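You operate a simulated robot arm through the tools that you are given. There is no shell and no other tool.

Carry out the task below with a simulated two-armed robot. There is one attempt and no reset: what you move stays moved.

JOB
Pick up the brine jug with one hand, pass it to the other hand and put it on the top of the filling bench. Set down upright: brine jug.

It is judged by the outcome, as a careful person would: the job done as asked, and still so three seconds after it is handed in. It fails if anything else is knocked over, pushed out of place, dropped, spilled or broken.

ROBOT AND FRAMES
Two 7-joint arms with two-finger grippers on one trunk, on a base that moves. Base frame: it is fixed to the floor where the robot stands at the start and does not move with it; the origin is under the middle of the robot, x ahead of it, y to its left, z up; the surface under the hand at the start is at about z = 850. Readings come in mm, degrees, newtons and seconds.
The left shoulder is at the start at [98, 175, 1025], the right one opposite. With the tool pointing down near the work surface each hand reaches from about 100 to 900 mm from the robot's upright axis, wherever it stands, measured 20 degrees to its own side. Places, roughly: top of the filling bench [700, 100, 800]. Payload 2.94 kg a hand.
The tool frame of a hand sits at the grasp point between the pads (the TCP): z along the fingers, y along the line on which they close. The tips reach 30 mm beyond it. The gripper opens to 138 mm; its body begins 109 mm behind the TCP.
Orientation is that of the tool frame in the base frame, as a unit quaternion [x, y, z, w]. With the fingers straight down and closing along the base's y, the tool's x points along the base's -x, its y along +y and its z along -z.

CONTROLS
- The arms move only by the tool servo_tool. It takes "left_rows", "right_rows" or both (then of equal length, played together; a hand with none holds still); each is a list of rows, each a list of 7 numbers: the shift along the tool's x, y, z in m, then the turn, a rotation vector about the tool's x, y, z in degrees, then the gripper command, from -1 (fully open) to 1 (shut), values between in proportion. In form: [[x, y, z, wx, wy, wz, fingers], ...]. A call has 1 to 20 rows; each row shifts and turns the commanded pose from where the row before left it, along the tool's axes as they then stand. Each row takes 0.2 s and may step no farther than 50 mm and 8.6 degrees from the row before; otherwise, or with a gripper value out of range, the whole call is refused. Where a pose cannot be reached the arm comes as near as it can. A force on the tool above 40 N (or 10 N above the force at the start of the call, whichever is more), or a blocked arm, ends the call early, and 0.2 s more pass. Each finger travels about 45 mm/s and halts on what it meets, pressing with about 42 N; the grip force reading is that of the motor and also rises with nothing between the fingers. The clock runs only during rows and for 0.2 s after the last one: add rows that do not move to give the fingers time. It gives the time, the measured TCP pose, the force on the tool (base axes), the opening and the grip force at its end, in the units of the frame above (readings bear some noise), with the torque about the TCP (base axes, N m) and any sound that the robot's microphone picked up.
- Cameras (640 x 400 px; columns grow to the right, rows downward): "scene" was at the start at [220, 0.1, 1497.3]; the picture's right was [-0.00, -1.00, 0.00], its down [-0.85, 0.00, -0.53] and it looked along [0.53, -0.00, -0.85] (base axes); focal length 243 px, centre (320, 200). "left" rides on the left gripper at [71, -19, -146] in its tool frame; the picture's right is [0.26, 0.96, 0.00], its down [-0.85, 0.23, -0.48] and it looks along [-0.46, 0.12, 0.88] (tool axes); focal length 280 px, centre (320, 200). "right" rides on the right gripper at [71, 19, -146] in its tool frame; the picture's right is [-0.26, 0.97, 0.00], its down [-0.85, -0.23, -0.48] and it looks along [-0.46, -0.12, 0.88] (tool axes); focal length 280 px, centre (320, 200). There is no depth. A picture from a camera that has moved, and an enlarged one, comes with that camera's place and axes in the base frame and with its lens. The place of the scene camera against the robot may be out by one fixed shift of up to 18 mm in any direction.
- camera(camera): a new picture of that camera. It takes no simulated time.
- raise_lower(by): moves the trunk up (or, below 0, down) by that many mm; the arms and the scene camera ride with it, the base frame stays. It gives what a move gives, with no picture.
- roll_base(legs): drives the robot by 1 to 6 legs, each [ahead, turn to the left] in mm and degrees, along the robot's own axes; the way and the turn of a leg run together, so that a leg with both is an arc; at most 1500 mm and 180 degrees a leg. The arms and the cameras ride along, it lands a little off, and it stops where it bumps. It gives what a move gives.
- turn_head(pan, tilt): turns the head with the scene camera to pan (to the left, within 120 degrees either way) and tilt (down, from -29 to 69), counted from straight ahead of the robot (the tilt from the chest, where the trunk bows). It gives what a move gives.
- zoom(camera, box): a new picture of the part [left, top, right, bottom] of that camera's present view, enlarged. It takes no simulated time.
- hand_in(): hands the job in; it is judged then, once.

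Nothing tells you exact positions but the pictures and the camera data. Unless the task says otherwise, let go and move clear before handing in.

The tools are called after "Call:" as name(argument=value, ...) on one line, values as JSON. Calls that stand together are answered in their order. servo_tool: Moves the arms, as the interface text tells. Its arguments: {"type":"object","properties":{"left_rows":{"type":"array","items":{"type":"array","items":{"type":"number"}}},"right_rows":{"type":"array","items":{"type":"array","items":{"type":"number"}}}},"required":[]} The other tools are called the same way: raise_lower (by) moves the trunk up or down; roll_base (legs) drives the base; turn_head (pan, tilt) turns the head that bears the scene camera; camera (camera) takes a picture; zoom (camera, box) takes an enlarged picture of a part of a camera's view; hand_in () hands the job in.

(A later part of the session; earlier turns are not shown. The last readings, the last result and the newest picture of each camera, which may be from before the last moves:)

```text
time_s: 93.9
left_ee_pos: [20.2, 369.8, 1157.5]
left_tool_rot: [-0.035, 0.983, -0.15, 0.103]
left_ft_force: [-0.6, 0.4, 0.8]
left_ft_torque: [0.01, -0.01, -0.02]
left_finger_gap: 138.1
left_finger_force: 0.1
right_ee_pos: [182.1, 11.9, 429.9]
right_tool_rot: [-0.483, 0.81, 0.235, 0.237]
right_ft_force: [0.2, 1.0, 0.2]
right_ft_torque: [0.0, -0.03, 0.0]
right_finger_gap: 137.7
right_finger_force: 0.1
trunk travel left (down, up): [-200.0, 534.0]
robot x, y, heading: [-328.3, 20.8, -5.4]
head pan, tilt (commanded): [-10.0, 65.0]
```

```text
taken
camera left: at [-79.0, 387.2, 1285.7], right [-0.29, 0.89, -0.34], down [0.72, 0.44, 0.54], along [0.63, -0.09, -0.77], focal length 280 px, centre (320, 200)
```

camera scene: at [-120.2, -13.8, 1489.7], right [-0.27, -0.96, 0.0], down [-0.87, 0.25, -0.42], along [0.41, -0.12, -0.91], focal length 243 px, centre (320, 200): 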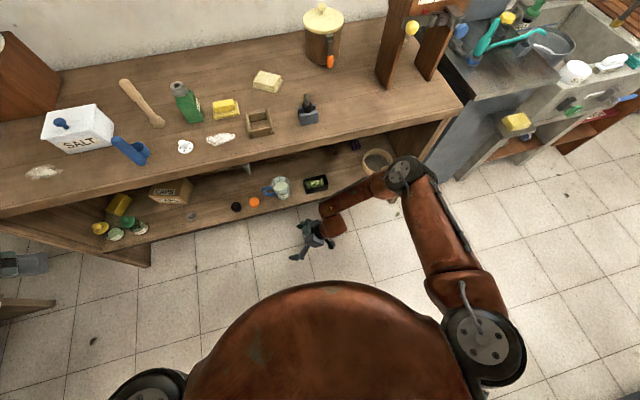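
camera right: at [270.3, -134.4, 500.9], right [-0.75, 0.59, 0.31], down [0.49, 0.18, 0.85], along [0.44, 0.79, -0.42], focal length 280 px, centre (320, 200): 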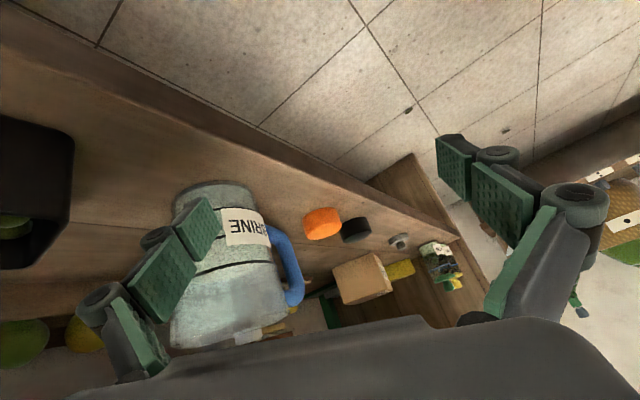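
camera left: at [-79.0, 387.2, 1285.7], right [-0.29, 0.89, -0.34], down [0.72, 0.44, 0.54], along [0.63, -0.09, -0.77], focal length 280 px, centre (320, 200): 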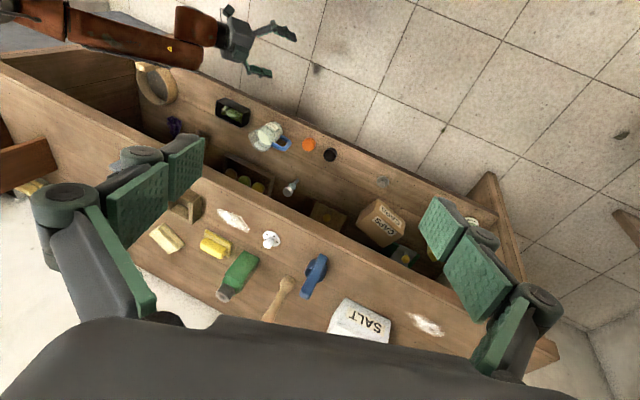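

The robot is clear of the bench and everything is still standing. I turn the right hand back to its earlier comfortable attitude so the elbow returns to the outside.

Call:
servo_tool(right_rows=[[0, 0, 0, 4.54, -4.75, 1.25, -1], [0, 0, 0, 4.54, -4.75, 1.25, -1], [0, 0, 0, 4.54, -4.75, 1.25, -1], [0, 0, 0, 4.54, -4.75, 1.25, -1], [0, 0, 0, 0, 0, 0, -1], [0, 0, 0, 0, 0, 0, -1], [0, 0, 0, 0, 0, 0, -1]])

Call:
camera(camera="scene")

```text
time_s: 95.5
left_ee_pos: [20.0, 370.2, 1157.5]
left_tool_rot: [-0.034, 0.983, -0.15, 0.103]
left_ft_force: [0.6, 0.0, 0.4]
left_ft_torque: [-0.02, -0.01, 0.01]
left_finger_gap: 138.0
left_finger_force: 0.0
right_ee_pos: [183.6, 11.7, 430.9]
right_tool_rot: [-0.358, 0.807, 0.19, 0.43]
right_ft_force: [0.0, -0.3, 0.0]
right_ft_torque: [0.0, -0.01, -0.01]
right_finger_gap: 137.9
right_finger_force: 0.0
trunk travel left (down, up): [-200.0, 534.0]
robot x, y, heading: [-326.9, 18.2, -5.7]
head pan, tilt (commanded): [-10.0, 65.0]
```

```text
taken
camera scene: at [-120.2, -13.8, 1489.7], right [-0.27, -0.96, 0.0], down [-0.87, 0.25, -0.42], along [0.41, -0.12, -0.91], focal length 243 px, centre (320, 200)
```

scene: 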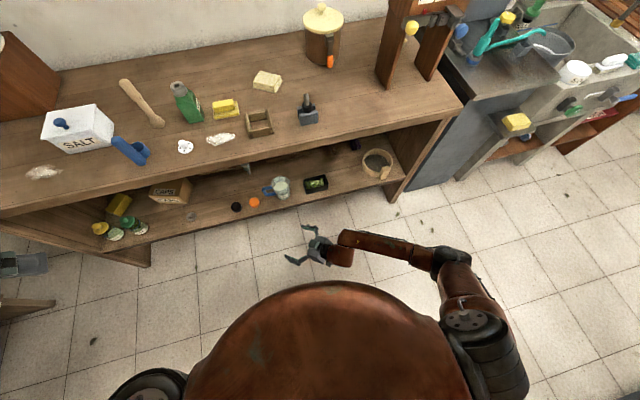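

The elbow is back outside and low. I tuck the right hand up and to the right a little before repositioning the base so that the body faces slightly left.

Call:
servo_tool(right_rows=[[-0.0029, -0.0155, -0.0308, 0, 0, 0, -1], [-0.0029, -0.0155, -0.0308, 0, 0, 0, -1], [-0.0029, -0.0155, -0.0308, 0, 0, 0, -1], [-0.0029, -0.0155, -0.0308, 0, 0, 0, -1], [-0.0029, -0.0155, -0.0308, 0, 0, 0, -1], [0, 0, 0, 0, 0, 0, -1], [0, 0, 0, 0, 0, 0, -1]])

Call:
roll_base(legs=[[0, 20]])

Call:
servo_tool(right_rows=[[0, 0, 0, 0, 0, 0, -1], [0, 0, 0, 0, 0, 0, -1], [0, 0, 0, 0, 0, 0, -1]])

```text
time_s: 97.1
left_ee_pos: [19.7, 369.9, 1157.6]
left_tool_rot: [-0.036, 0.983, -0.149, 0.104]
left_ft_force: [-0.9, 0.1, 0.1]
left_ft_torque: [0.0, 0.01, 0.03]
left_finger_gap: 137.9
left_finger_force: 0.1
right_ee_pos: [159.3, -130.1, 528.5]
right_tool_rot: [-0.358, 0.808, 0.189, 0.429]
right_ft_force: [-0.2, -0.7, 0.0]
right_ft_torque: [0.01, 0.0, -0.03]
right_finger_gap: 137.9
right_finger_force: 0.0
trunk travel left (down, up): [-200.0, 534.0]
robot x, y, heading: [-324.3, 18.6, -5.6]
head pan, tilt (commanded): [-10.0, 65.0]
```

```text
time_s: 98.6
left_ee_pos: [-125.4, 469.9, 1158.1]
left_tool_rot: [-0.209, 0.961, -0.129, 0.128]
left_ft_force: [-0.2, 0.3, -0.6]
left_ft_torque: [-0.04, -0.02, 0.01]
left_finger_gap: 138.0
left_finger_force: 0.0
right_ee_pos: [180.8, 51.4, 529.5]
right_tool_rot: [-0.497, 0.73, 0.264, 0.389]
right_ft_force: [-0.5, -0.2, 0.4]
right_ft_torque: [-0.01, -0.01, -0.01]
right_finger_gap: 138.1
right_finger_force: 0.0
trunk travel left (down, up): [-200.0, 534.0]
robot x, y, heading: [-325.9, 16.8, 14.6]
head pan, tilt (commanded): [-10.0, 65.0]
```

```text
time_s: 99.4
left_ee_pos: [-125.4, 469.8, 1157.9]
left_tool_rot: [-0.21, 0.961, -0.128, 0.129]
left_ft_force: [0.5, 0.6, -0.3]
left_ft_torque: [0.01, 0.02, -0.01]
left_finger_gap: 138.2
left_finger_force: 0.0
right_ee_pos: [180.2, 50.1, 529.7]
right_tool_rot: [-0.496, 0.73, 0.263, 0.389]
right_ft_force: [0.0, -0.3, -0.4]
right_ft_torque: [-0.01, 0.01, 0.05]
right_finger_gap: 138.1
right_finger_force: 0.1
trunk travel left (down, up): [-200.0, 534.0]
robot x, y, heading: [-328.7, 17.1, 14.6]
head pan, tilt (commanded): [-10.0, 65.0]
```

Turning is smooth. I turn further left to face +y, then back up to shift the robot to the right along the bench.

Call:
roll_base(legs=[[0, 25], [0, 25], [0, 25]])

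Call:
roll_base(legs=[[-55, 0], [-55, 0], [-55, 0], [-55, 0], [-50, 0]])

Call:
servo_tool(right_rows=[[0, 0, 0, 0, 0, 0, -1], [0, 0, 0, 0, 0, 0, -1], [0, 0, 0, 0, 0, 0, -1]])

```text
time_s: 103.7
left_ee_pos: [-711.7, 332.9, 1157.2]
left_tool_rot: [0.75, -0.636, 0.024, -0.181]
left_ft_force: [0.0, 1.0, 1.1]
left_ft_torque: [0.02, -0.02, -0.02]
left_finger_gap: 138.0
left_finger_force: 0.0
right_ee_pos: [-227.1, 517.3, 529.6]
right_tool_rot: [0.838, -0.279, -0.445, -0.149]
right_ft_force: [0.0, 0.5, 0.6]
right_ft_torque: [0.03, 0.0, -0.02]
right_finger_gap: 137.9
right_finger_force: 0.0
trunk travel left (down, up): [-200.0, 534.0]
robot x, y, heading: [-331.9, 20.0, 89.3]
head pan, tilt (commanded): [-10.0, 65.0]
```

```text
time_s: 106.8
left_ee_pos: [-712.8, 66.2, 1157.0]
left_tool_rot: [0.749, -0.637, 0.025, -0.18]
left_ft_force: [0.1, 0.3, 0.0]
left_ft_torque: [-0.05, -0.01, 0.0]
left_finger_gap: 137.9
left_finger_force: 0.0
right_ee_pos: [-226.1, 250.4, 527.7]
right_tool_rot: [0.837, -0.28, -0.445, -0.15]
right_ft_force: [0.9, 1.1, -0.8]
right_ft_torque: [-0.04, 0.06, 0.09]
right_finger_gap: 137.9
right_finger_force: 0.0
trunk travel left (down, up): [-200.0, 534.0]
robot x, y, heading: [-329.8, -248.8, 89.3]
head pan, tilt (commanded): [-10.0, 65.0]
```

```text
time_s: 107.6
left_ee_pos: [-713.2, 65.1, 1158.7]
left_tool_rot: [0.749, -0.637, 0.025, -0.181]
left_ft_force: [-0.2, 0.5, -0.1]
left_ft_torque: [-0.02, 0.03, 0.01]
left_finger_gap: 138.1
left_finger_force: 0.0
right_ee_pos: [-228.0, 249.6, 531.0]
right_tool_rot: [0.837, -0.279, -0.445, -0.15]
right_ft_force: [0.7, -0.2, 0.4]
right_ft_torque: [0.02, -0.01, -0.02]
right_finger_gap: 137.9
right_finger_force: 0.1
trunk travel left (down, up): [-200.0, 534.0]
robot x, y, heading: [-332.1, -249.0, 89.4]
head pan, tilt (commanded): [-10.0, 65.0]
```

The shift went well. Now I turn right to a heading of about 18°.

Call:
roll_base(legs=[[0, -24], [0, -24], [0, -23.3]])

Call:
turn_head(pan=0, tilt=55)

Call:
camera(camera="scene")

Call:
camera(camera="right")

Call:
camera(camera="left")

```text
time_s: 111.7
left_ee_pos: [-155.0, 211.9, 1158.7]
left_tool_rot: [-0.234, 0.955, -0.125, 0.132]
left_ft_force: [-0.5, 0.0, 0.3]
left_ft_torque: [-0.01, 0.0, 0.02]
left_finger_gap: 137.8
left_finger_force: 0.1
right_ee_pos: [175.4, -190.6, 530.7]
right_tool_rot: [-0.515, 0.716, 0.273, 0.383]
right_ft_force: [-1.3, -0.3, 0.4]
right_ft_torque: [-0.01, 0.02, 0.0]
right_finger_gap: 138.1
right_finger_force: 0.2
trunk travel left (down, up): [-200.0, 534.0]
robot x, y, heading: [-331.5, -248.6, 18.0]
head pan, tilt (commanded): [-10.0, 65.0]
```

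```text
time_s: 112.4
left_ee_pos: [-154.2, 212.0, 1158.0]
left_tool_rot: [-0.234, 0.955, -0.126, 0.132]
left_ft_force: [0.0, -0.8, 1.2]
left_ft_torque: [-0.02, -0.02, 0.0]
left_finger_gap: 137.9
left_finger_force: 0.0
right_ee_pos: [174.8, -189.0, 530.1]
right_tool_rot: [-0.516, 0.716, 0.273, 0.383]
right_ft_force: [0.2, -0.2, -0.2]
right_ft_torque: [0.01, -0.01, 0.01]
right_finger_gap: 138.1
right_finger_force: 0.0
trunk travel left (down, up): [-200.0, 534.0]
robot x, y, heading: [-328.0, -250.4, 17.4]
head pan, tilt (commanded): [0.0, 55.0]
```

```text
taken
camera scene: at [-118.7, -181.3, 1501.3], right [0.3, -0.95, 0.0], down [-0.78, -0.25, -0.57], along [0.55, 0.17, -0.82], focal length 243 px, centre (320, 200)
```

scene: 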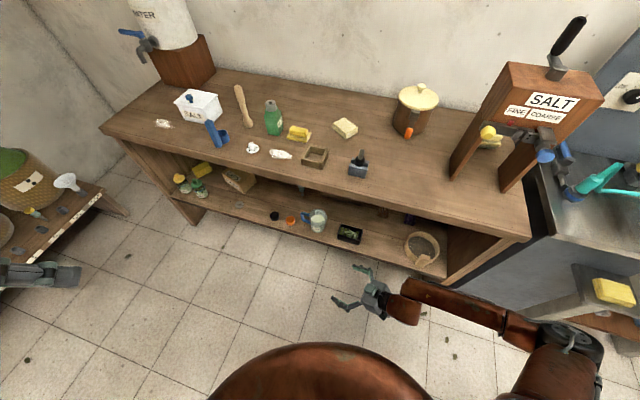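

```text
taken
camera right: at [103.1, -335.9, 552.7], right [-0.87, 0.45, 0.21], down [0.24, 0.0, 0.97], along [0.43, 0.89, -0.11], focal length 280 px, centre (320, 200)
```

right: 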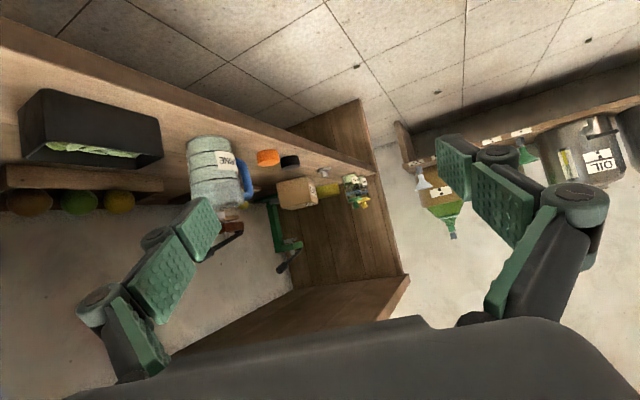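

```text
taken
camera left: at [-252.1, 188.5, 1286.3], right [-0.62, 0.7, -0.34], down [0.48, 0.69, 0.54], along [0.61, 0.17, -0.77], focal length 280 px, centre (320, 200)
```

left: 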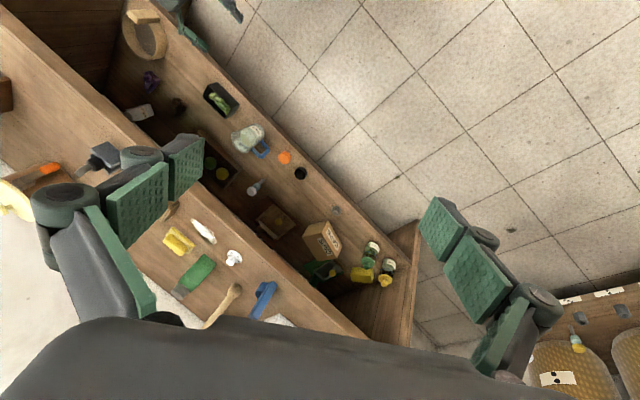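

The robot now stands at (-328, -250) with heading 18°, and the hand points at yaw 71°, pitch 34° down in its comfortable posture. I extend the arm forward in free space and check steadiness and elbow.

Call:
servo_tool(right_rows=[[-0.0101, -0.0251, 0.0153, 0, 0, 0, -1], [-0.0101, -0.0251, 0.0153, 0, 0, 0, -1], [-0.0101, -0.0251, 0.0153, 0, 0, 0, -1], [-0.0101, -0.0251, 0.0153, 0, 0, 0, -1], [-0.0101, -0.0251, 0.0153, 0, 0, 0, -1], [0, 0, 0, 0, 0, 0, -1], [0, 0, 0, 0, 0, 0, -1], [0, 0, 0, 0, 0, 0, -1]])

Call:
camera(camera="scene")

Call:
camera(camera="right")

```text
time_s: 114.2
left_ee_pos: [-154.1, 211.9, 1158.9]
left_tool_rot: [-0.234, 0.955, -0.125, 0.133]
left_ft_force: [-0.9, -0.8, -1.0]
left_ft_torque: [0.0, -0.01, 0.01]
left_finger_gap: 137.9
left_finger_force: 0.0
right_ee_pos: [324.9, -142.2, 532.0]
right_tool_rot: [-0.516, 0.716, 0.273, 0.382]
right_ft_force: [-0.1, 0.4, -0.1]
right_ft_torque: [-0.01, 0.0, -0.01]
right_finger_gap: 138.3
right_finger_force: 0.1
trunk travel left (down, up): [-200.0, 534.0]
robot x, y, heading: [-326.1, -249.1, 17.8]
head pan, tilt (commanded): [0.0, 55.0]
```

```text
taken
camera scene: at [-118.6, -181.1, 1501.3], right [0.3, -0.95, 0.0], down [-0.78, -0.25, -0.57], along [0.55, 0.17, -0.82], focal length 243 px, centre (320, 200)
```

scene: 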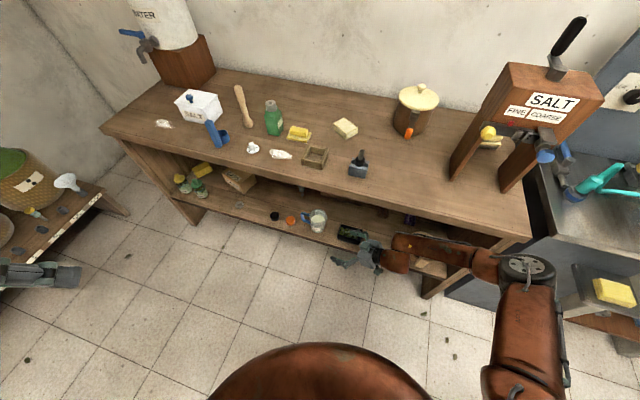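

```text
taken
camera right: at [253.5, -288.7, 553.4], right [-0.87, 0.45, 0.21], down [0.24, 0.0, 0.97], along [0.43, 0.89, -0.11], focal length 280 px, centre (320, 200)
```

right: 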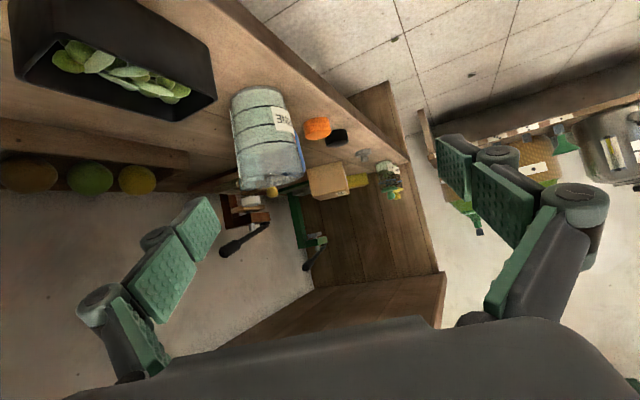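

Extended, the elbow would come too close to the bench edge from this side. A better plan is to nudge the handle with closed fingertips so it points away from the hand, then repeat the first approach at heading 0, which reached without touching anything. I retract the arm and drive back to the middle.

Call:
servo_tool(right_rows=[[0.0101, 0.0251, -0.0153, 0, 0, 0, -1], [0.0101, 0.0251, -0.0153, 0, 0, 0, -1], [0.0101, 0.0251, -0.0153, 0, 0, 0, -1], [0.0101, 0.0251, -0.0153, 0, 0, 0, -1], [0.0101, 0.0251, -0.0153, 0, 0, 0, -1], [0, 0, 0, 0, 0, 0, -1], [0, 0, 0, 0, 0, 0, -1]])

Call:
roll_base(legs=[[0, 24], [0, 24], [0, 24]])

Call:
roll_base(legs=[[50, 0], [50, 0], [50, 0], [50, 0], [45, 0]])

Call:
roll_base(legs=[[0, -30], [0, -30], [0, -29.8]])

```text
time_s: 115.8
left_ee_pos: [-154.2, 212.9, 1159.4]
left_tool_rot: [-0.234, 0.955, -0.126, 0.132]
left_ft_force: [0.7, -0.3, -0.3]
left_ft_torque: [0.01, 0.0, 0.01]
left_finger_gap: 137.9
left_finger_force: 0.1
right_ee_pos: [174.7, -189.7, 532.1]
right_tool_rot: [-0.516, 0.716, 0.273, 0.382]
right_ft_force: [0.5, -0.3, -0.1]
right_ft_torque: [0.01, -0.01, -0.02]
right_finger_gap: 138.2
right_finger_force: 0.0
trunk travel left (down, up): [-200.0, 534.0]
robot x, y, heading: [-332.4, -245.5, 17.7]
head pan, tilt (commanded): [0.0, 55.0]
```

```text
time_s: 119.9
left_ee_pos: [-711.4, 66.5, 1159.8]
left_tool_rot: [0.747, -0.64, 0.024, -0.18]
left_ft_force: [1.1, -0.1, 0.0]
left_ft_torque: [0.0, 0.01, 0.0]
left_finger_gap: 138.1
left_finger_force: 0.1
right_ee_pos: [-223.1, 249.9, 532.4]
right_tool_rot: [0.837, -0.281, -0.445, -0.151]
right_ft_force: [-0.6, -0.2, 0.6]
right_ft_torque: [0.0, 0.02, -0.02]
right_finger_gap: 138.1
right_finger_force: 0.1
trunk travel left (down, up): [-200.0, 534.0]
robot x, y, heading: [-332.2, -244.5, 89.0]
head pan, tilt (commanded): [0.0, 55.0]
```

```text
time_s: 122.9
left_ee_pos: [-706.0, 307.2, 1161.4]
left_tool_rot: [0.747, -0.639, 0.022, -0.184]
left_ft_force: [-0.1, 1.8, 0.3]
left_ft_torque: [-0.1, 0.01, -0.02]
left_finger_gap: 137.8
left_finger_force: 0.2
right_ee_pos: [-220.0, 495.8, 534.6]
right_tool_rot: [0.836, -0.279, -0.446, -0.155]
right_ft_force: [-0.1, -0.3, 0.2]
right_ft_torque: [0.0, -0.02, -0.03]
right_finger_gap: 138.0
right_finger_force: 0.1
trunk travel left (down, up): [-200.0, 534.0]
robot x, y, heading: [-328.2, 0.4, 88.7]
head pan, tilt (commanded): [0.0, 55.0]
```

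```text
time_s: 127.8
left_ee_pos: [-27.6, 376.5, 1162.1]
left_tool_rot: [-0.068, 0.979, -0.148, 0.119]
left_ft_force: [0.3, -0.8, 0.5]
left_ft_torque: [0.01, 0.04, -0.01]
left_finger_gap: 138.1
left_finger_force: 0.0
right_ee_pos: [160.1, -113.3, 540.0]
right_tool_rot: [-0.389, 0.789, 0.2, 0.431]
right_ft_force: [0.5, 0.1, -0.2]
right_ft_torque: [0.01, -0.01, 0.01]
right_finger_gap: 137.8
right_finger_force: 0.1
trunk travel left (down, up): [-200.0, 534.0]
robot x, y, heading: [-325.0, -0.7, -2.0]
head pan, tilt (commanded): [0.0, 55.0]
```

The robot is back in the middle at (-325, 0). I straighten the heading and take views of the jug.

Call:
roll_base(legs=[[0, 2]])

Call:
servo_tool(right_rows=[[0, 0, 0, 0, 0, 0, -1], [0, 0, 0, 0, 0, 0, -1], [0, 0, 0, 0, 0, 0, -1]])

Call:
camera(camera="scene")

Call:
camera(camera="left")

Call:
camera(camera="right")

```text
time_s: 128.5
left_ee_pos: [-42.6, 387.6, 1162.6]
left_tool_rot: [-0.085, 0.978, -0.145, 0.121]
left_ft_force: [0.4, 0.1, 0.5]
left_ft_torque: [-0.04, -0.01, 0.02]
left_finger_gap: 137.8
left_finger_force: 0.0
right_ee_pos: [163.7, -96.1, 538.8]
right_tool_rot: [-0.402, 0.782, 0.207, 0.428]
right_ft_force: [-0.2, 0.3, -0.1]
right_ft_torque: [0.0, -0.02, -0.05]
right_finger_gap: 138.0
right_finger_force: 0.0
trunk travel left (down, up): [-200.0, 534.0]
robot x, y, heading: [-326.4, 1.8, 0.1]
head pan, tilt (commanded): [0.0, 55.0]
```

```text
time_s: 129.3
left_ee_pos: [-42.3, 387.6, 1162.4]
left_tool_rot: [-0.085, 0.978, -0.145, 0.122]
left_ft_force: [-0.5, 0.6, 0.0]
left_ft_torque: [0.01, -0.01, -0.01]
left_finger_gap: 138.0
left_finger_force: 0.1
right_ee_pos: [164.3, -96.3, 538.7]
right_tool_rot: [-0.402, 0.782, 0.208, 0.429]
right_ft_force: [-0.4, -1.0, -0.1]
right_ft_torque: [-0.04, 0.02, 0.02]
right_finger_gap: 138.1
right_finger_force: 0.0
trunk travel left (down, up): [-200.0, 534.0]
robot x, y, heading: [-326.2, -0.8, 0.3]
head pan, tilt (commanded): [0.0, 55.0]
```

```text
taken
camera scene: at [-103.8, 1.7, 1501.3], right [0.0, -1.0, 0.0], down [-0.82, 0.0, -0.57], along [0.57, 0.0, -0.82], focal length 243 px, centre (320, 200)
```

scene: 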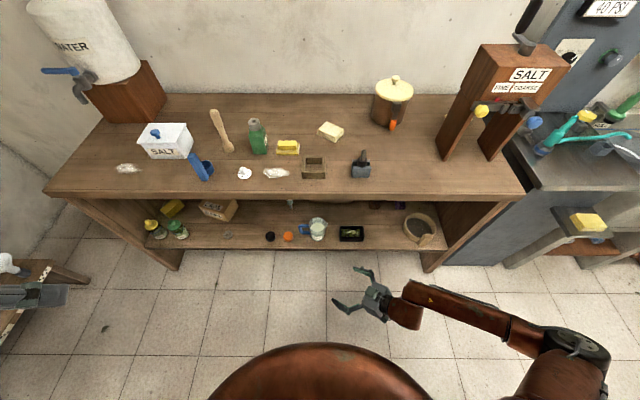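

```text
taken
camera left: at [-145.5, 393.7, 1287.5], right [-0.38, 0.86, -0.35], down [0.66, 0.51, 0.55], along [0.65, -0.02, -0.76], focal length 280 px, centre (320, 200)
```

left: 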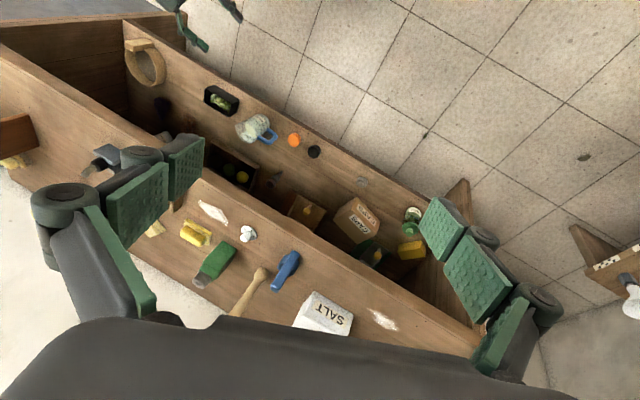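

```text
taken
camera right: at [52.0, -214.3, 559.4], right [-0.7, 0.69, 0.2], down [0.21, -0.07, 0.98], along [0.68, 0.72, -0.09], focal length 280 px, centre (320, 200)
```

right: 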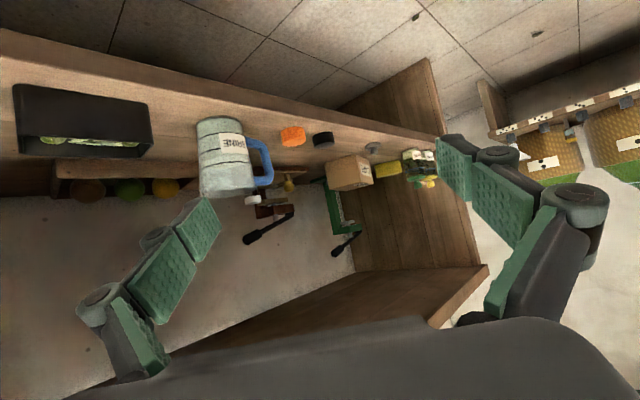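

Everything is in order. I zoom on the jug to measure its present position and handle direction.

Call:
zoom(camera="scene", box=[284, 208, 348, 248])

Call:
zoom(camera="left", box=[220, 100, 300, 150])

```text
10.00 times, centred on (316, 228) of scene
camera zoom: at [-103.8, 1.7, 1501.3], right [0.0, -1.0, 0.0], down [-0.82, 0.0, -0.57], along [0.57, 0.0, -0.82], focal length 2428 px, centre (360, -80)
```

zoom: 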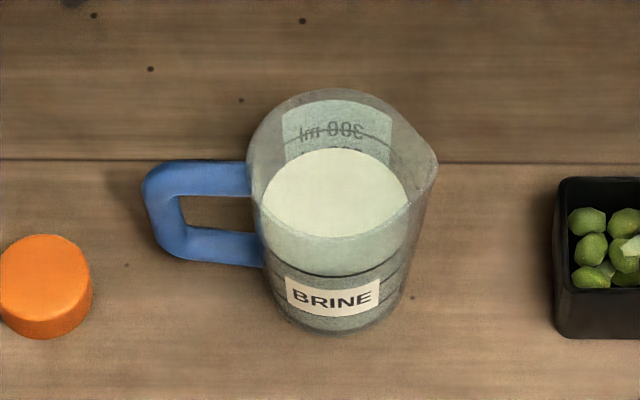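

```text
8.00 times, centred on (260, 125) of left
camera zoom: at [-145.5, 393.7, 1287.5], right [-0.38, 0.86, -0.35], down [0.66, 0.51, 0.55], along [0.65, -0.02, -0.76], focal length 2243 px, centre (800, 800)
```

zoom: 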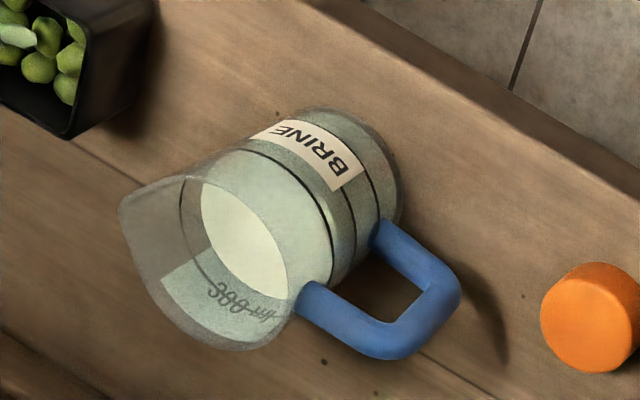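

The handle now points almost exactly along +y again, at about 87°, and the jug stands at roughly (461, 20). I turn the base 7° left for a slightly larger approach angle and move the hand to the standoff offset before driving in.

Call:
roll_base(legs=[[0, 7]])

Call:
servo_tool(right_rows=[[0, 0, 0, 0, 0, 0, -1], [0, 0, 0, 0, 0, 0, -1]])

```text
time_s: 130.3
left_ee_pos: [-93.5, 420.2, 1161.7]
left_tool_rot: [-0.147, 0.971, -0.137, 0.131]
left_ft_force: [0.1, -0.2, -0.1]
left_ft_torque: [-0.02, 0.0, -0.01]
left_finger_gap: 138.0
left_finger_force: 0.0
right_ee_pos: [173.6, -32.1, 540.0]
right_tool_rot: [-0.451, 0.755, 0.234, 0.414]
right_ft_force: [-0.4, -0.4, 0.1]
right_ft_torque: [0.0, -0.01, 0.01]
right_finger_gap: 138.1
right_finger_force: 0.1
trunk travel left (down, up): [-200.0, 534.0]
robot x, y, heading: [-326.0, -0.7, 7.3]
head pan, tilt (commanded): [0.0, 55.0]
```

```text
time_s: 130.9
left_ee_pos: [-92.4, 421.4, 1161.7]
left_tool_rot: [-0.146, 0.971, -0.137, 0.131]
left_ft_force: [-0.2, 0.3, -0.7]
left_ft_torque: [-0.02, -0.02, -0.03]
left_finger_gap: 137.9
left_finger_force: 0.1
right_ee_pos: [170.9, -32.6, 539.3]
right_tool_rot: [-0.451, 0.755, 0.234, 0.414]
right_ft_force: [0.0, -0.1, -0.4]
right_ft_torque: [0.02, -0.03, -0.02]
right_finger_gap: 138.2
right_finger_force: 0.1
trunk travel left (down, up): [-200.0, 534.0]
robot x, y, heading: [-328.6, -0.1, 7.4]
head pan, tilt (commanded): [0.0, 55.0]
```

The attitude is now yaw 60°, pitch 33°. I shift the hand sideways to the standoff offset, then drive forward in short legs.

Call:
servo_tool(right_rows=[[0.0166, -0.0251, -0.0171, 0, 0, 0, -1], [0.0166, -0.0251, -0.0171, 0, 0, 0, -1], [0.0166, -0.0251, -0.0171, 0, 0, 0, -1], [0, 0, 0, 0, 0, 0, -1], [0, 0, 0, 0, 0, 0, -1]])

Call:
roll_base(legs=[[50, 0], [50, 0], [50, 0]])

Call:
servo_tool(right_rows=[[0, 0, 0, 0, 0, 0, -1], [0, 0, 0, 0, 0, 0, -1], [0, 0, 0, 0, 0, 0, -1]])

Call:
camera(camera="scene")

Call:
camera(camera="right")

```text
time_s: 132.1
left_ee_pos: [-92.9, 420.3, 1162.1]
left_tool_rot: [-0.148, 0.971, -0.137, 0.13]
left_ft_force: [-0.5, 0.4, 0.4]
left_ft_torque: [0.0, 0.01, -0.02]
left_finger_gap: 137.8
left_finger_force: 0.0
right_ee_pos: [202.1, -132.0, 527.5]
right_tool_rot: [-0.451, 0.755, 0.233, 0.415]
right_ft_force: [-0.4, 0.3, 0.4]
right_ft_torque: [0.01, 0.0, 0.0]
right_finger_gap: 138.1
right_finger_force: 0.0
trunk travel left (down, up): [-200.0, 534.0]
robot x, y, heading: [-326.1, 3.0, 7.5]
head pan, tilt (commanded): [0.0, 55.0]
```

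```text
time_s: 134.1
left_ee_pos: [51.5, 439.4, 1164.8]
left_tool_rot: [-0.147, 0.97, -0.138, 0.135]
left_ft_force: [-1.1, -0.2, -0.1]
left_ft_torque: [0.0, 0.05, 0.03]
left_finger_gap: 137.9
left_finger_force: 0.0
right_ee_pos: [350.9, -112.9, 531.5]
right_tool_rot: [-0.452, 0.754, 0.233, 0.415]
right_ft_force: [0.4, 0.5, 1.4]
right_ft_torque: [-0.02, 0.02, 0.03]
right_finger_gap: 138.0
right_finger_force: 0.1
trunk travel left (down, up): [-200.0, 534.0]
robot x, y, heading: [-172.8, 16.0, 7.4]
head pan, tilt (commanded): [0.0, 55.0]
```

```text
time_s: 134.9
left_ee_pos: [54.3, 439.2, 1162.8]
left_tool_rot: [-0.147, 0.971, -0.137, 0.132]
left_ft_force: [0.0, 0.2, 0.0]
left_ft_torque: [-0.01, 0.0, -0.02]
left_finger_gap: 138.0
left_finger_force: 0.1
right_ee_pos: [351.3, -112.9, 529.4]
right_tool_rot: [-0.452, 0.754, 0.234, 0.414]
right_ft_force: [-0.4, -0.1, -0.5]
right_ft_torque: [-0.01, 0.01, -0.01]
right_finger_gap: 137.8
right_finger_force: 0.0
trunk travel left (down, up): [-200.0, 534.0]
robot x, y, heading: [-174.6, 17.4, 7.5]
head pan, tilt (commanded): [0.0, 55.0]
```

```text
taken
camera scene: at [44.0, 49.7, 1501.4], right [0.13, -0.99, 0.0], down [-0.81, -0.11, -0.57], along [0.57, 0.07, -0.82], focal length 243 px, centre (320, 200)
```

scene: 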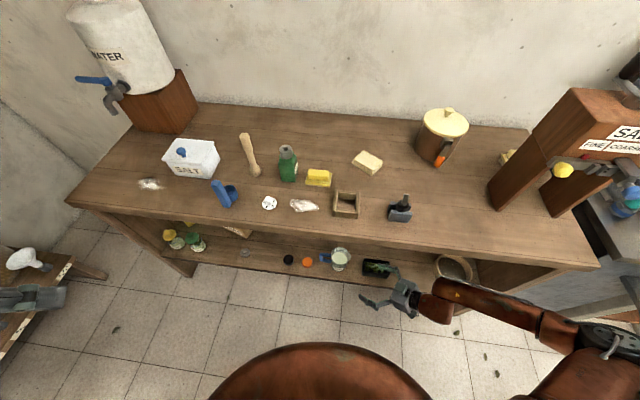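

```text
taken
camera right: at [255.3, -243.5, 548.5], right [-0.78, 0.59, 0.2], down [0.21, -0.04, 0.98], along [0.59, 0.8, -0.09], focal length 280 px, centre (320, 200)
```

right: 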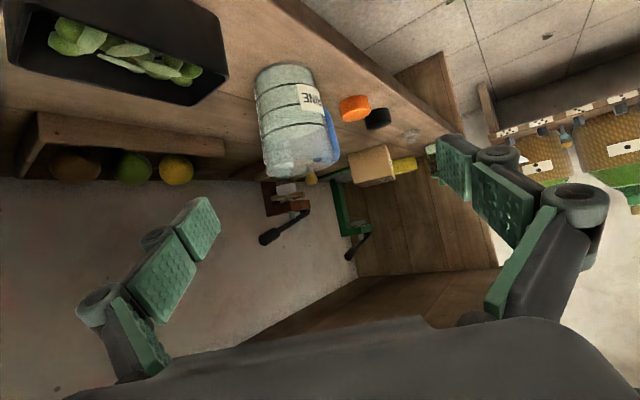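

The posture matches the first approach, with the elbow well outside. I zoom on the jug from this standoff to measure its axis.

Call:
zoom(camera="right", box=[230, 50, 350, 190])

Call:
zoom(camera="left", box=[180, 50, 340, 150])

Call:
zoom(camera="scene", box=[310, 230, 390, 280])

```text
2.86 times, centred on (290, 120) of right
camera zoom: at [255.3, -243.5, 548.5], right [-0.78, 0.59, 0.2], down [0.21, -0.04, 0.98], along [0.59, 0.8, -0.09], focal length 801 px, centre (406, 429)
```

zoom: 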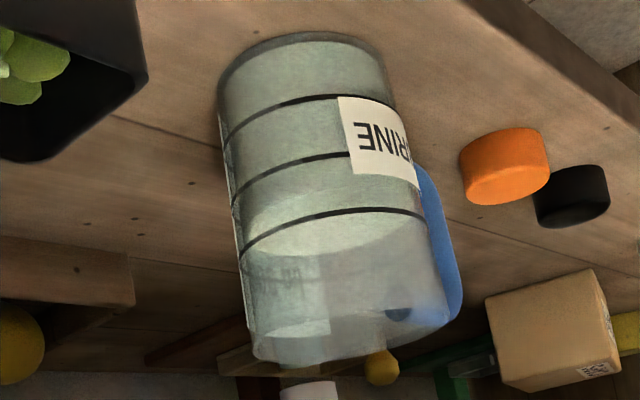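

```text
4.00 times, centred on (260, 100) of left
camera zoom: at [-50.7, 432.9, 1288.2], right [-0.48, 0.8, -0.35], down [0.58, 0.59, 0.56], along [0.65, 0.06, -0.75], focal length 1122 px, centre (560, 600)
```

zoom: 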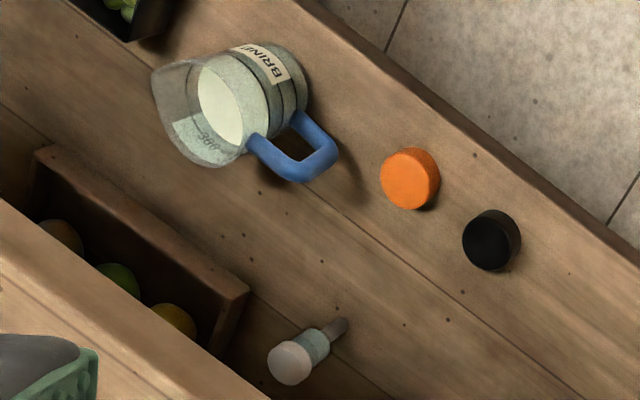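

```text
8.00 times, centred on (350, 255) of scene
camera zoom: at [44.0, 49.7, 1501.4], right [0.13, -0.99, 0.0], down [-0.81, -0.11, -0.57], along [0.57, 0.07, -0.82], focal length 1942 px, centre (80, -240)
```

zoom: 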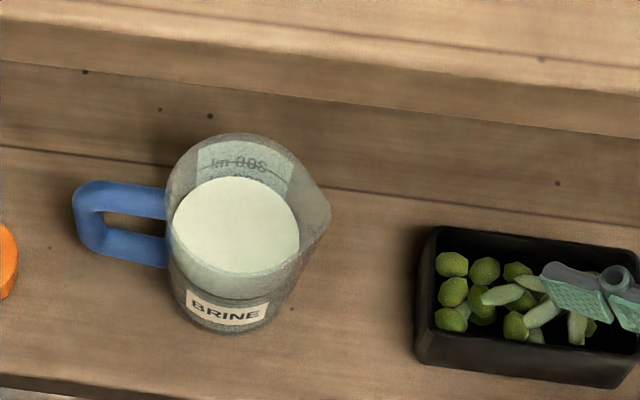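

The jug axis measures about (463, 18). I shift the hand sideways 32 mm to line up, then advance along the pointing direction most of the way.

Call:
servo_tool(right_rows=[[-0.0035, -0.0162, 0, 0, 0, 0, -1], [-0.0034, -0.0162, 0, 0, 0, 0, -1], [0, 0, 0.02, 0, 0, 0, -1], [0, 0, 0.025, 0, 0, 0, -1], [0, 0, 0.025, 0, 0, 0, -1], [0, 0, 0.025, 0, 0, 0, -1], [0, 0, 0.02, 0, 0, 0, -1], [0, 0, 0, 0, 0, 0, -1], [0, 0, 0, 0, 0, 0, -1]])

Call:
camera(camera="right")

Call:
zoom(camera="left", box=[160, 30, 320, 130])

Call:
camera(camera="scene")

```text
time_s: 136.9
left_ee_pos: [53.2, 439.5, 1164.0]
left_tool_rot: [-0.147, 0.971, -0.137, 0.132]
left_ft_force: [0.1, 0.0, 0.4]
left_ft_torque: [-0.02, -0.01, 0.02]
left_finger_gap: 137.9
left_finger_force: 0.0
right_ee_pos: [430.9, -41.4, 474.1]
right_tool_rot: [-0.452, 0.754, 0.234, 0.414]
right_ft_force: [-1.2, -0.5, 0.9]
right_ft_torque: [0.02, -0.01, 0.0]
right_finger_gap: 137.9
right_finger_force: 0.0
trunk travel left (down, up): [-200.0, 534.0]
robot x, y, heading: [-180.1, 23.2, 7.4]
head pan, tilt (commanded): [0.0, 55.0]
```

```text
taken
camera right: at [334.3, -172.8, 493.6], right [-0.78, 0.59, 0.2], down [0.21, -0.04, 0.98], along [0.59, 0.8, -0.09], focal length 280 px, centre (320, 200)
```

right: 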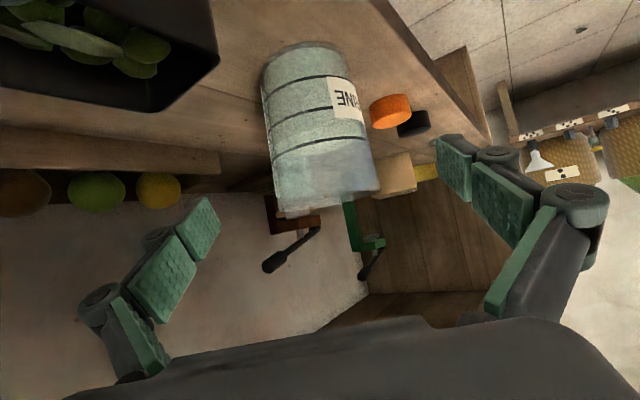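

```text
4.00 times, centred on (240, 80) of left
camera zoom: at [-50.5, 432.8, 1288.1], right [-0.48, 0.8, -0.35], down [0.58, 0.59, 0.56], along [0.65, 0.06, -0.75], focal length 1122 px, centre (640, 680)
```

zoom: 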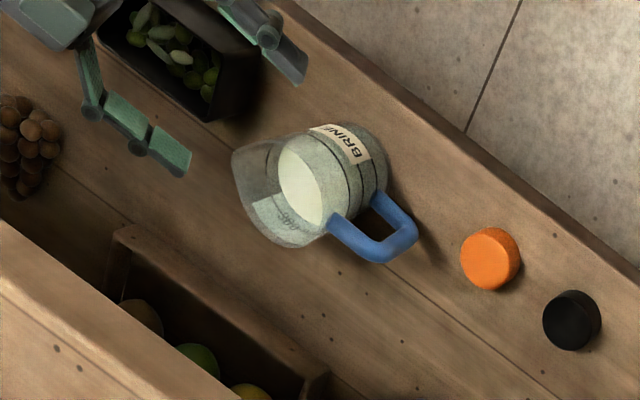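

```text
taken
camera scene: at [44.1, 49.6, 1501.3], right [0.13, -0.99, 0.0], down [-0.81, -0.11, -0.57], along [0.57, 0.07, -0.82], focal length 243 px, centre (320, 200)
```

scene: 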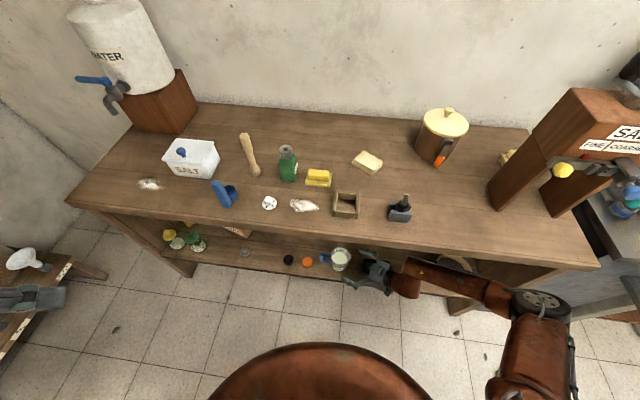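

The jug is centred on the hand's line and the elbow is clear of the bench. I advance 45 mm, then check again.

Call:
servo_tool(right_rows=[[0, -0.0005, 0.015, 0, 0, 0, -1], [0, -0.0005, 0.015, 0, 0, 0, -1], [0, 0, 0.015, 0, 0, 0, -1], [0, 0, 0, 0, 0, 0, -1], [0, 0, 0, 0, 0, 0, -1]])

Call:
camera(camera="right")

Call:
zoom(camera="left", box=[190, 50, 290, 112])

```text
time_s: 138.1
left_ee_pos: [53.6, 439.5, 1163.6]
left_tool_rot: [-0.148, 0.971, -0.137, 0.133]
left_ft_force: [0.6, 1.0, 0.1]
left_ft_torque: [0.01, 0.03, -0.06]
left_finger_gap: 138.2
left_finger_force: 0.1
right_ee_pos: [449.6, -6.5, 448.8]
right_tool_rot: [-0.452, 0.755, 0.233, 0.414]
right_ft_force: [1.0, 0.2, 0.3]
right_ft_torque: [0.0, -0.01, -0.06]
right_finger_gap: 138.2
right_finger_force: 0.1
trunk travel left (down, up): [-200.0, 534.0]
robot x, y, heading: [-176.8, 23.2, 7.7]
head pan, tilt (commanded): [0.0, 55.0]
```

```text
taken
camera right: at [353.6, -139.0, 468.5], right [-0.78, 0.59, 0.2], down [0.21, -0.04, 0.98], along [0.59, 0.8, -0.09], focal length 280 px, centre (320, 200)
```

right: 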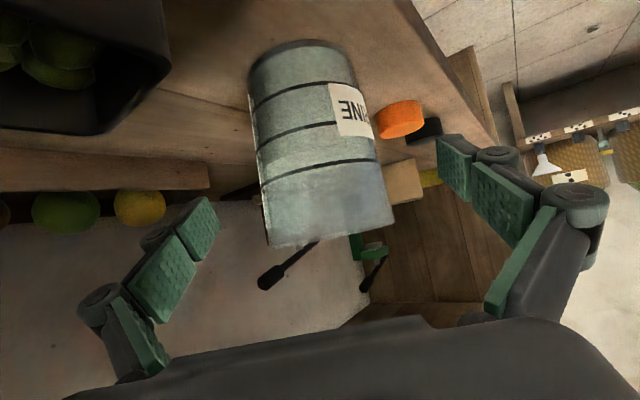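

```text
6.40 times, centred on (240, 81) of left
camera zoom: at [-50.5, 432.8, 1288.1], right [-0.48, 0.8, -0.35], down [0.58, 0.59, 0.56], along [0.65, 0.06, -0.75], focal length 1794 px, centre (832, 962)
```

zoom: 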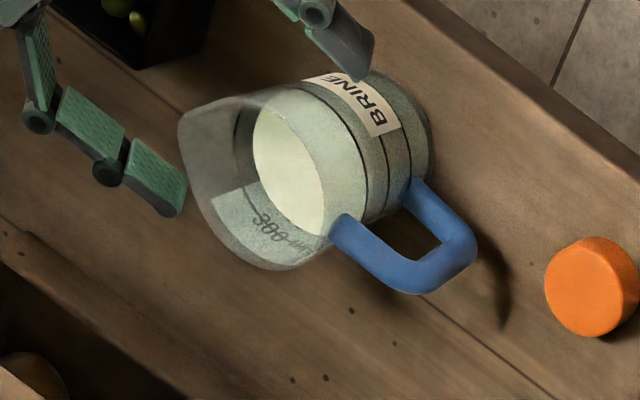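

Clearances are about 28 mm on both sides. I advance the last 30 mm.

Call:
servo_tool(right_rows=[[0, 0, 0.01, 0, 0, 0, -1], [0, 0, 0.01, 0, 0, 0, -1], [0, 0, 0.01, 0, 0, 0, -1], [0, 0, 0, 0, 0, 0, -1], [0, 0, 0, 0, 0, 0, -1]])

Call:
camera(camera="right")

Call:
zoom(camera="left", box=[190, 50, 290, 112])

Call:
zoom(camera="scene", box=[310, 230, 390, 280])

```text
time_s: 139.3
left_ee_pos: [53.0, 440.6, 1163.4]
left_tool_rot: [-0.147, 0.971, -0.137, 0.133]
left_ft_force: [0.1, 0.4, 0.0]
left_ft_torque: [-0.01, 0.02, 0.0]
left_finger_gap: 138.0
left_finger_force: 0.0
right_ee_pos: [461.4, 11.3, 432.5]
right_tool_rot: [-0.452, 0.754, 0.234, 0.415]
right_ft_force: [0.2, -1.0, -0.3]
right_ft_torque: [0.0, -0.02, -0.02]
right_finger_gap: 137.7
right_finger_force: 0.1
trunk travel left (down, up): [-200.0, 534.0]
robot x, y, heading: [-178.2, 19.9, 7.3]
head pan, tilt (commanded): [0.0, 55.0]
```

```text
taken
camera right: at [364.0, -119.2, 452.1], right [-0.78, 0.59, 0.2], down [0.21, -0.04, 0.98], along [0.59, 0.8, -0.09], focal length 280 px, centre (320, 200)
```

right: 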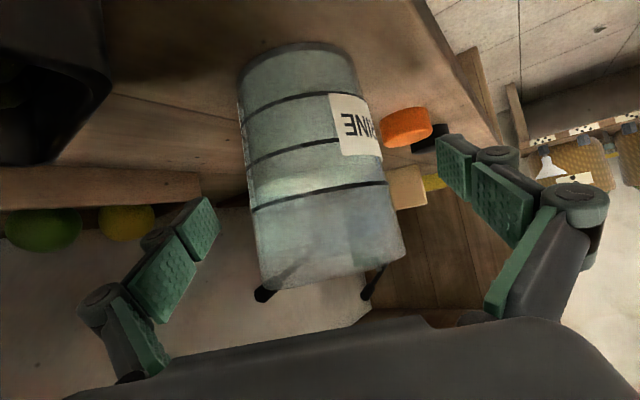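

```text
6.40 times, centred on (240, 81) of left
camera zoom: at [-50.5, 432.8, 1288.1], right [-0.48, 0.8, -0.35], down [0.58, 0.59, 0.56], along [0.65, 0.06, -0.75], focal length 1794 px, centre (832, 962)
```

zoom: 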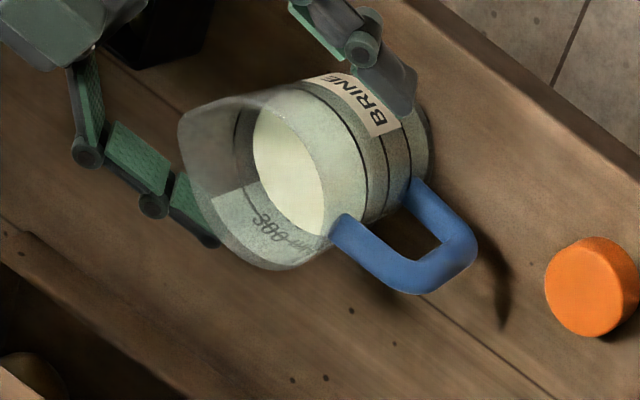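

```text
8.00 times, centred on (350, 255) of scene
camera zoom: at [44.2, 49.7, 1501.3], right [0.13, -0.99, 0.0], down [-0.81, -0.11, -0.57], along [0.57, 0.07, -0.82], focal length 1942 px, centre (80, -240)
```

zoom: 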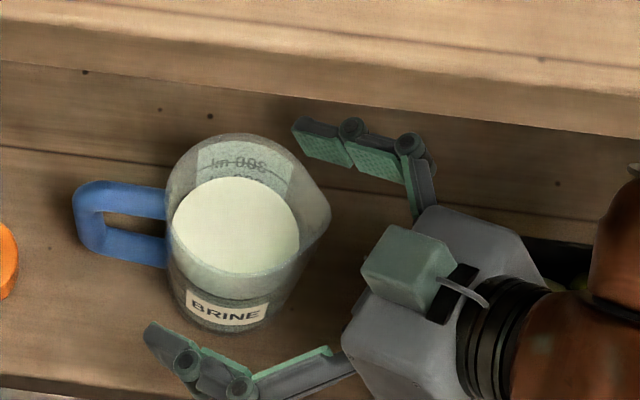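

The fingers straddle the jug symmetrically. I move 7 mm deeper horizontally so both finger pads wrap around the jug, then close.

Call:
servo_tool(right_rows=[[-0.0038, -0.0001, 0.0059, 0, 0, 0, -1], [0, 0, 0, 0, 0, 0, -1], [0, 0, 0, 0, 0, 0, -0.4], [0, 0, 0, 0, 0, 0, -0.1], [0, 0, 0, 0, 0, 0, 0.1], [0, 0, 0, 0, 0, 0, 0.3], [0, 0, 0, 0, 0, 0, 1], [0, 0, 0, 0, 0, 0, 1], [0, 0, 0, 0, 0, 0, 1], [0, 0, 0, 0, 0, 0, 1], [0, 0, 0, 0, 0, 0, 1]])

Call:
camera(camera="right")

Call:
zoom(camera="left", box=[190, 50, 290, 112])

Call:
zoom(camera="scene", box=[310, 230, 390, 280])

```text
time_s: 141.7
left_ee_pos: [52.0, 439.3, 1163.3]
left_tool_rot: [-0.147, 0.97, -0.138, 0.133]
left_ft_force: [-0.4, -0.2, -0.4]
left_ft_torque: [-0.02, -0.07, 0.01]
left_finger_gap: 137.6
left_finger_force: 0.1
right_ee_pos: [463.9, 19.0, 432.2]
right_tool_rot: [-0.453, 0.754, 0.234, 0.414]
right_ft_force: [1.3, 1.0, -1.1]
right_ft_torque: [0.0, 0.05, -0.06]
right_finger_gap: 78.3
right_finger_force: 42.5
trunk travel left (down, up): [-200.0, 534.0]
robot x, y, heading: [-175.5, 19.0, 7.2]
head pan, tilt (commanded): [0.0, 55.0]
```

```text
taken
camera right: at [367.7, -112.7, 450.8], right [-0.78, 0.59, 0.2], down [0.22, -0.04, 0.98], along [0.59, 0.8, -0.09], focal length 280 px, centre (320, 200)
```

right: 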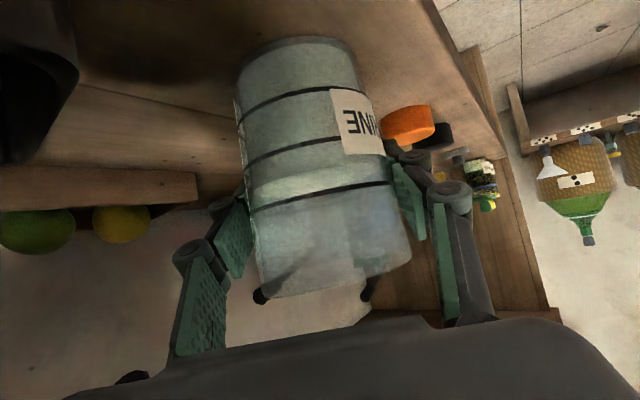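

```text
6.40 times, centred on (240, 81) of left
camera zoom: at [-50.5, 432.8, 1288.1], right [-0.48, 0.8, -0.35], down [0.58, 0.59, 0.56], along [0.65, 0.06, -0.75], focal length 1794 px, centre (832, 962)
```

zoom: 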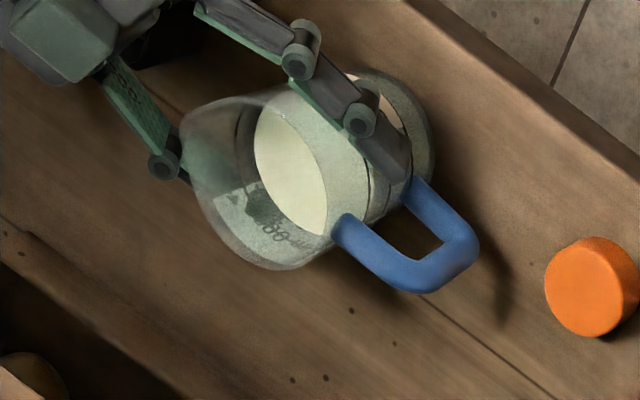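

```text
8.00 times, centred on (350, 255) of scene
camera zoom: at [44.1, 49.7, 1501.3], right [0.13, -0.99, 0.0], down [-0.81, -0.11, -0.57], along [0.57, 0.07, -0.82], focal length 1942 px, centre (80, -240)
```

zoom: 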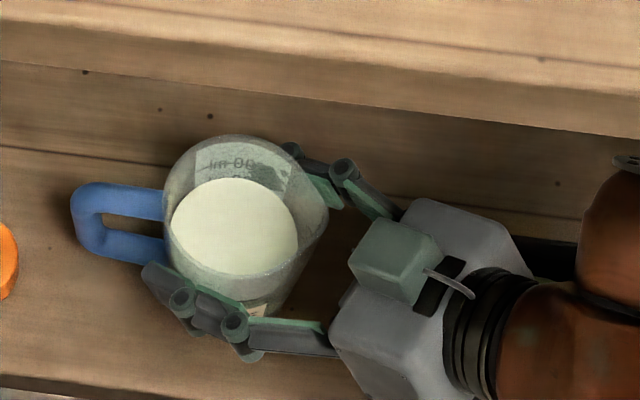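

The grip closed at 78.3 mm with near-zero net torque, better centred than before. I lift just 6 mm and check whether the jug comes along.

Call:
servo_tool(right_rows=[[-0.0025, 0, -0.0016, 0, 0, 0, 1], [-0.0025, 0, -0.0017, 0, 0, 0, 1], [0, 0, 0, 0, 0, 0, 1]])

Call:
camera(camera="right")

Call:
zoom(camera="left", box=[190, 50, 290, 112])

```text
time_s: 142.5
left_ee_pos: [54.4, 440.2, 1164.3]
left_tool_rot: [-0.148, 0.97, -0.137, 0.133]
left_ft_force: [0.4, -0.7, 0.5]
left_ft_torque: [0.01, 0.0, -0.02]
left_finger_gap: 138.1
left_finger_force: 0.1
right_ee_pos: [463.6, 17.8, 437.6]
right_tool_rot: [-0.452, 0.754, 0.234, 0.415]
right_ft_force: [0.4, -0.6, -3.5]
right_ft_torque: [-0.12, 0.01, 0.01]
right_finger_gap: 78.1
right_finger_force: 42.1
trunk travel left (down, up): [-200.0, 534.0]
robot x, y, heading: [-176.7, 19.1, 7.4]
head pan, tilt (commanded): [0.0, 55.0]
```

```text
taken
camera right: at [368.0, -113.0, 456.7], right [-0.78, 0.59, 0.2], down [0.22, -0.04, 0.98], along [0.59, 0.8, -0.09], focal length 280 px, centre (320, 200)
```

right: 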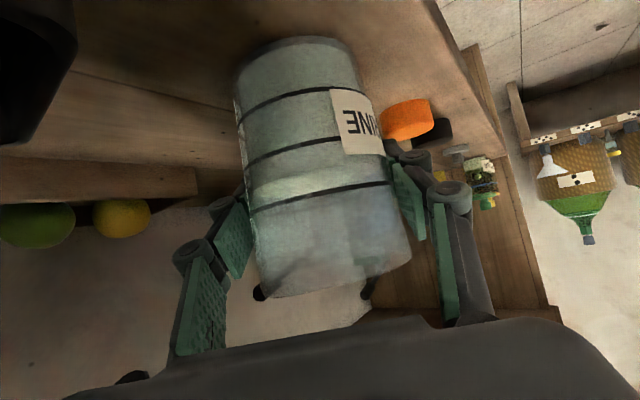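

```text
6.40 times, centred on (240, 81) of left
camera zoom: at [-50.2, 432.8, 1288.1], right [-0.48, 0.8, -0.35], down [0.58, 0.59, 0.56], along [0.65, 0.06, -0.75], focal length 1794 px, centre (832, 962)
```

zoom: 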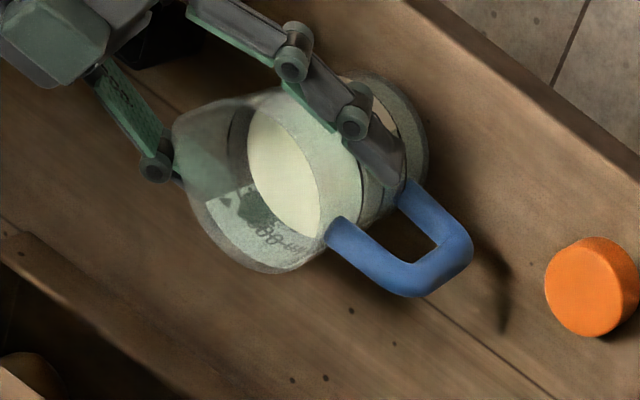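

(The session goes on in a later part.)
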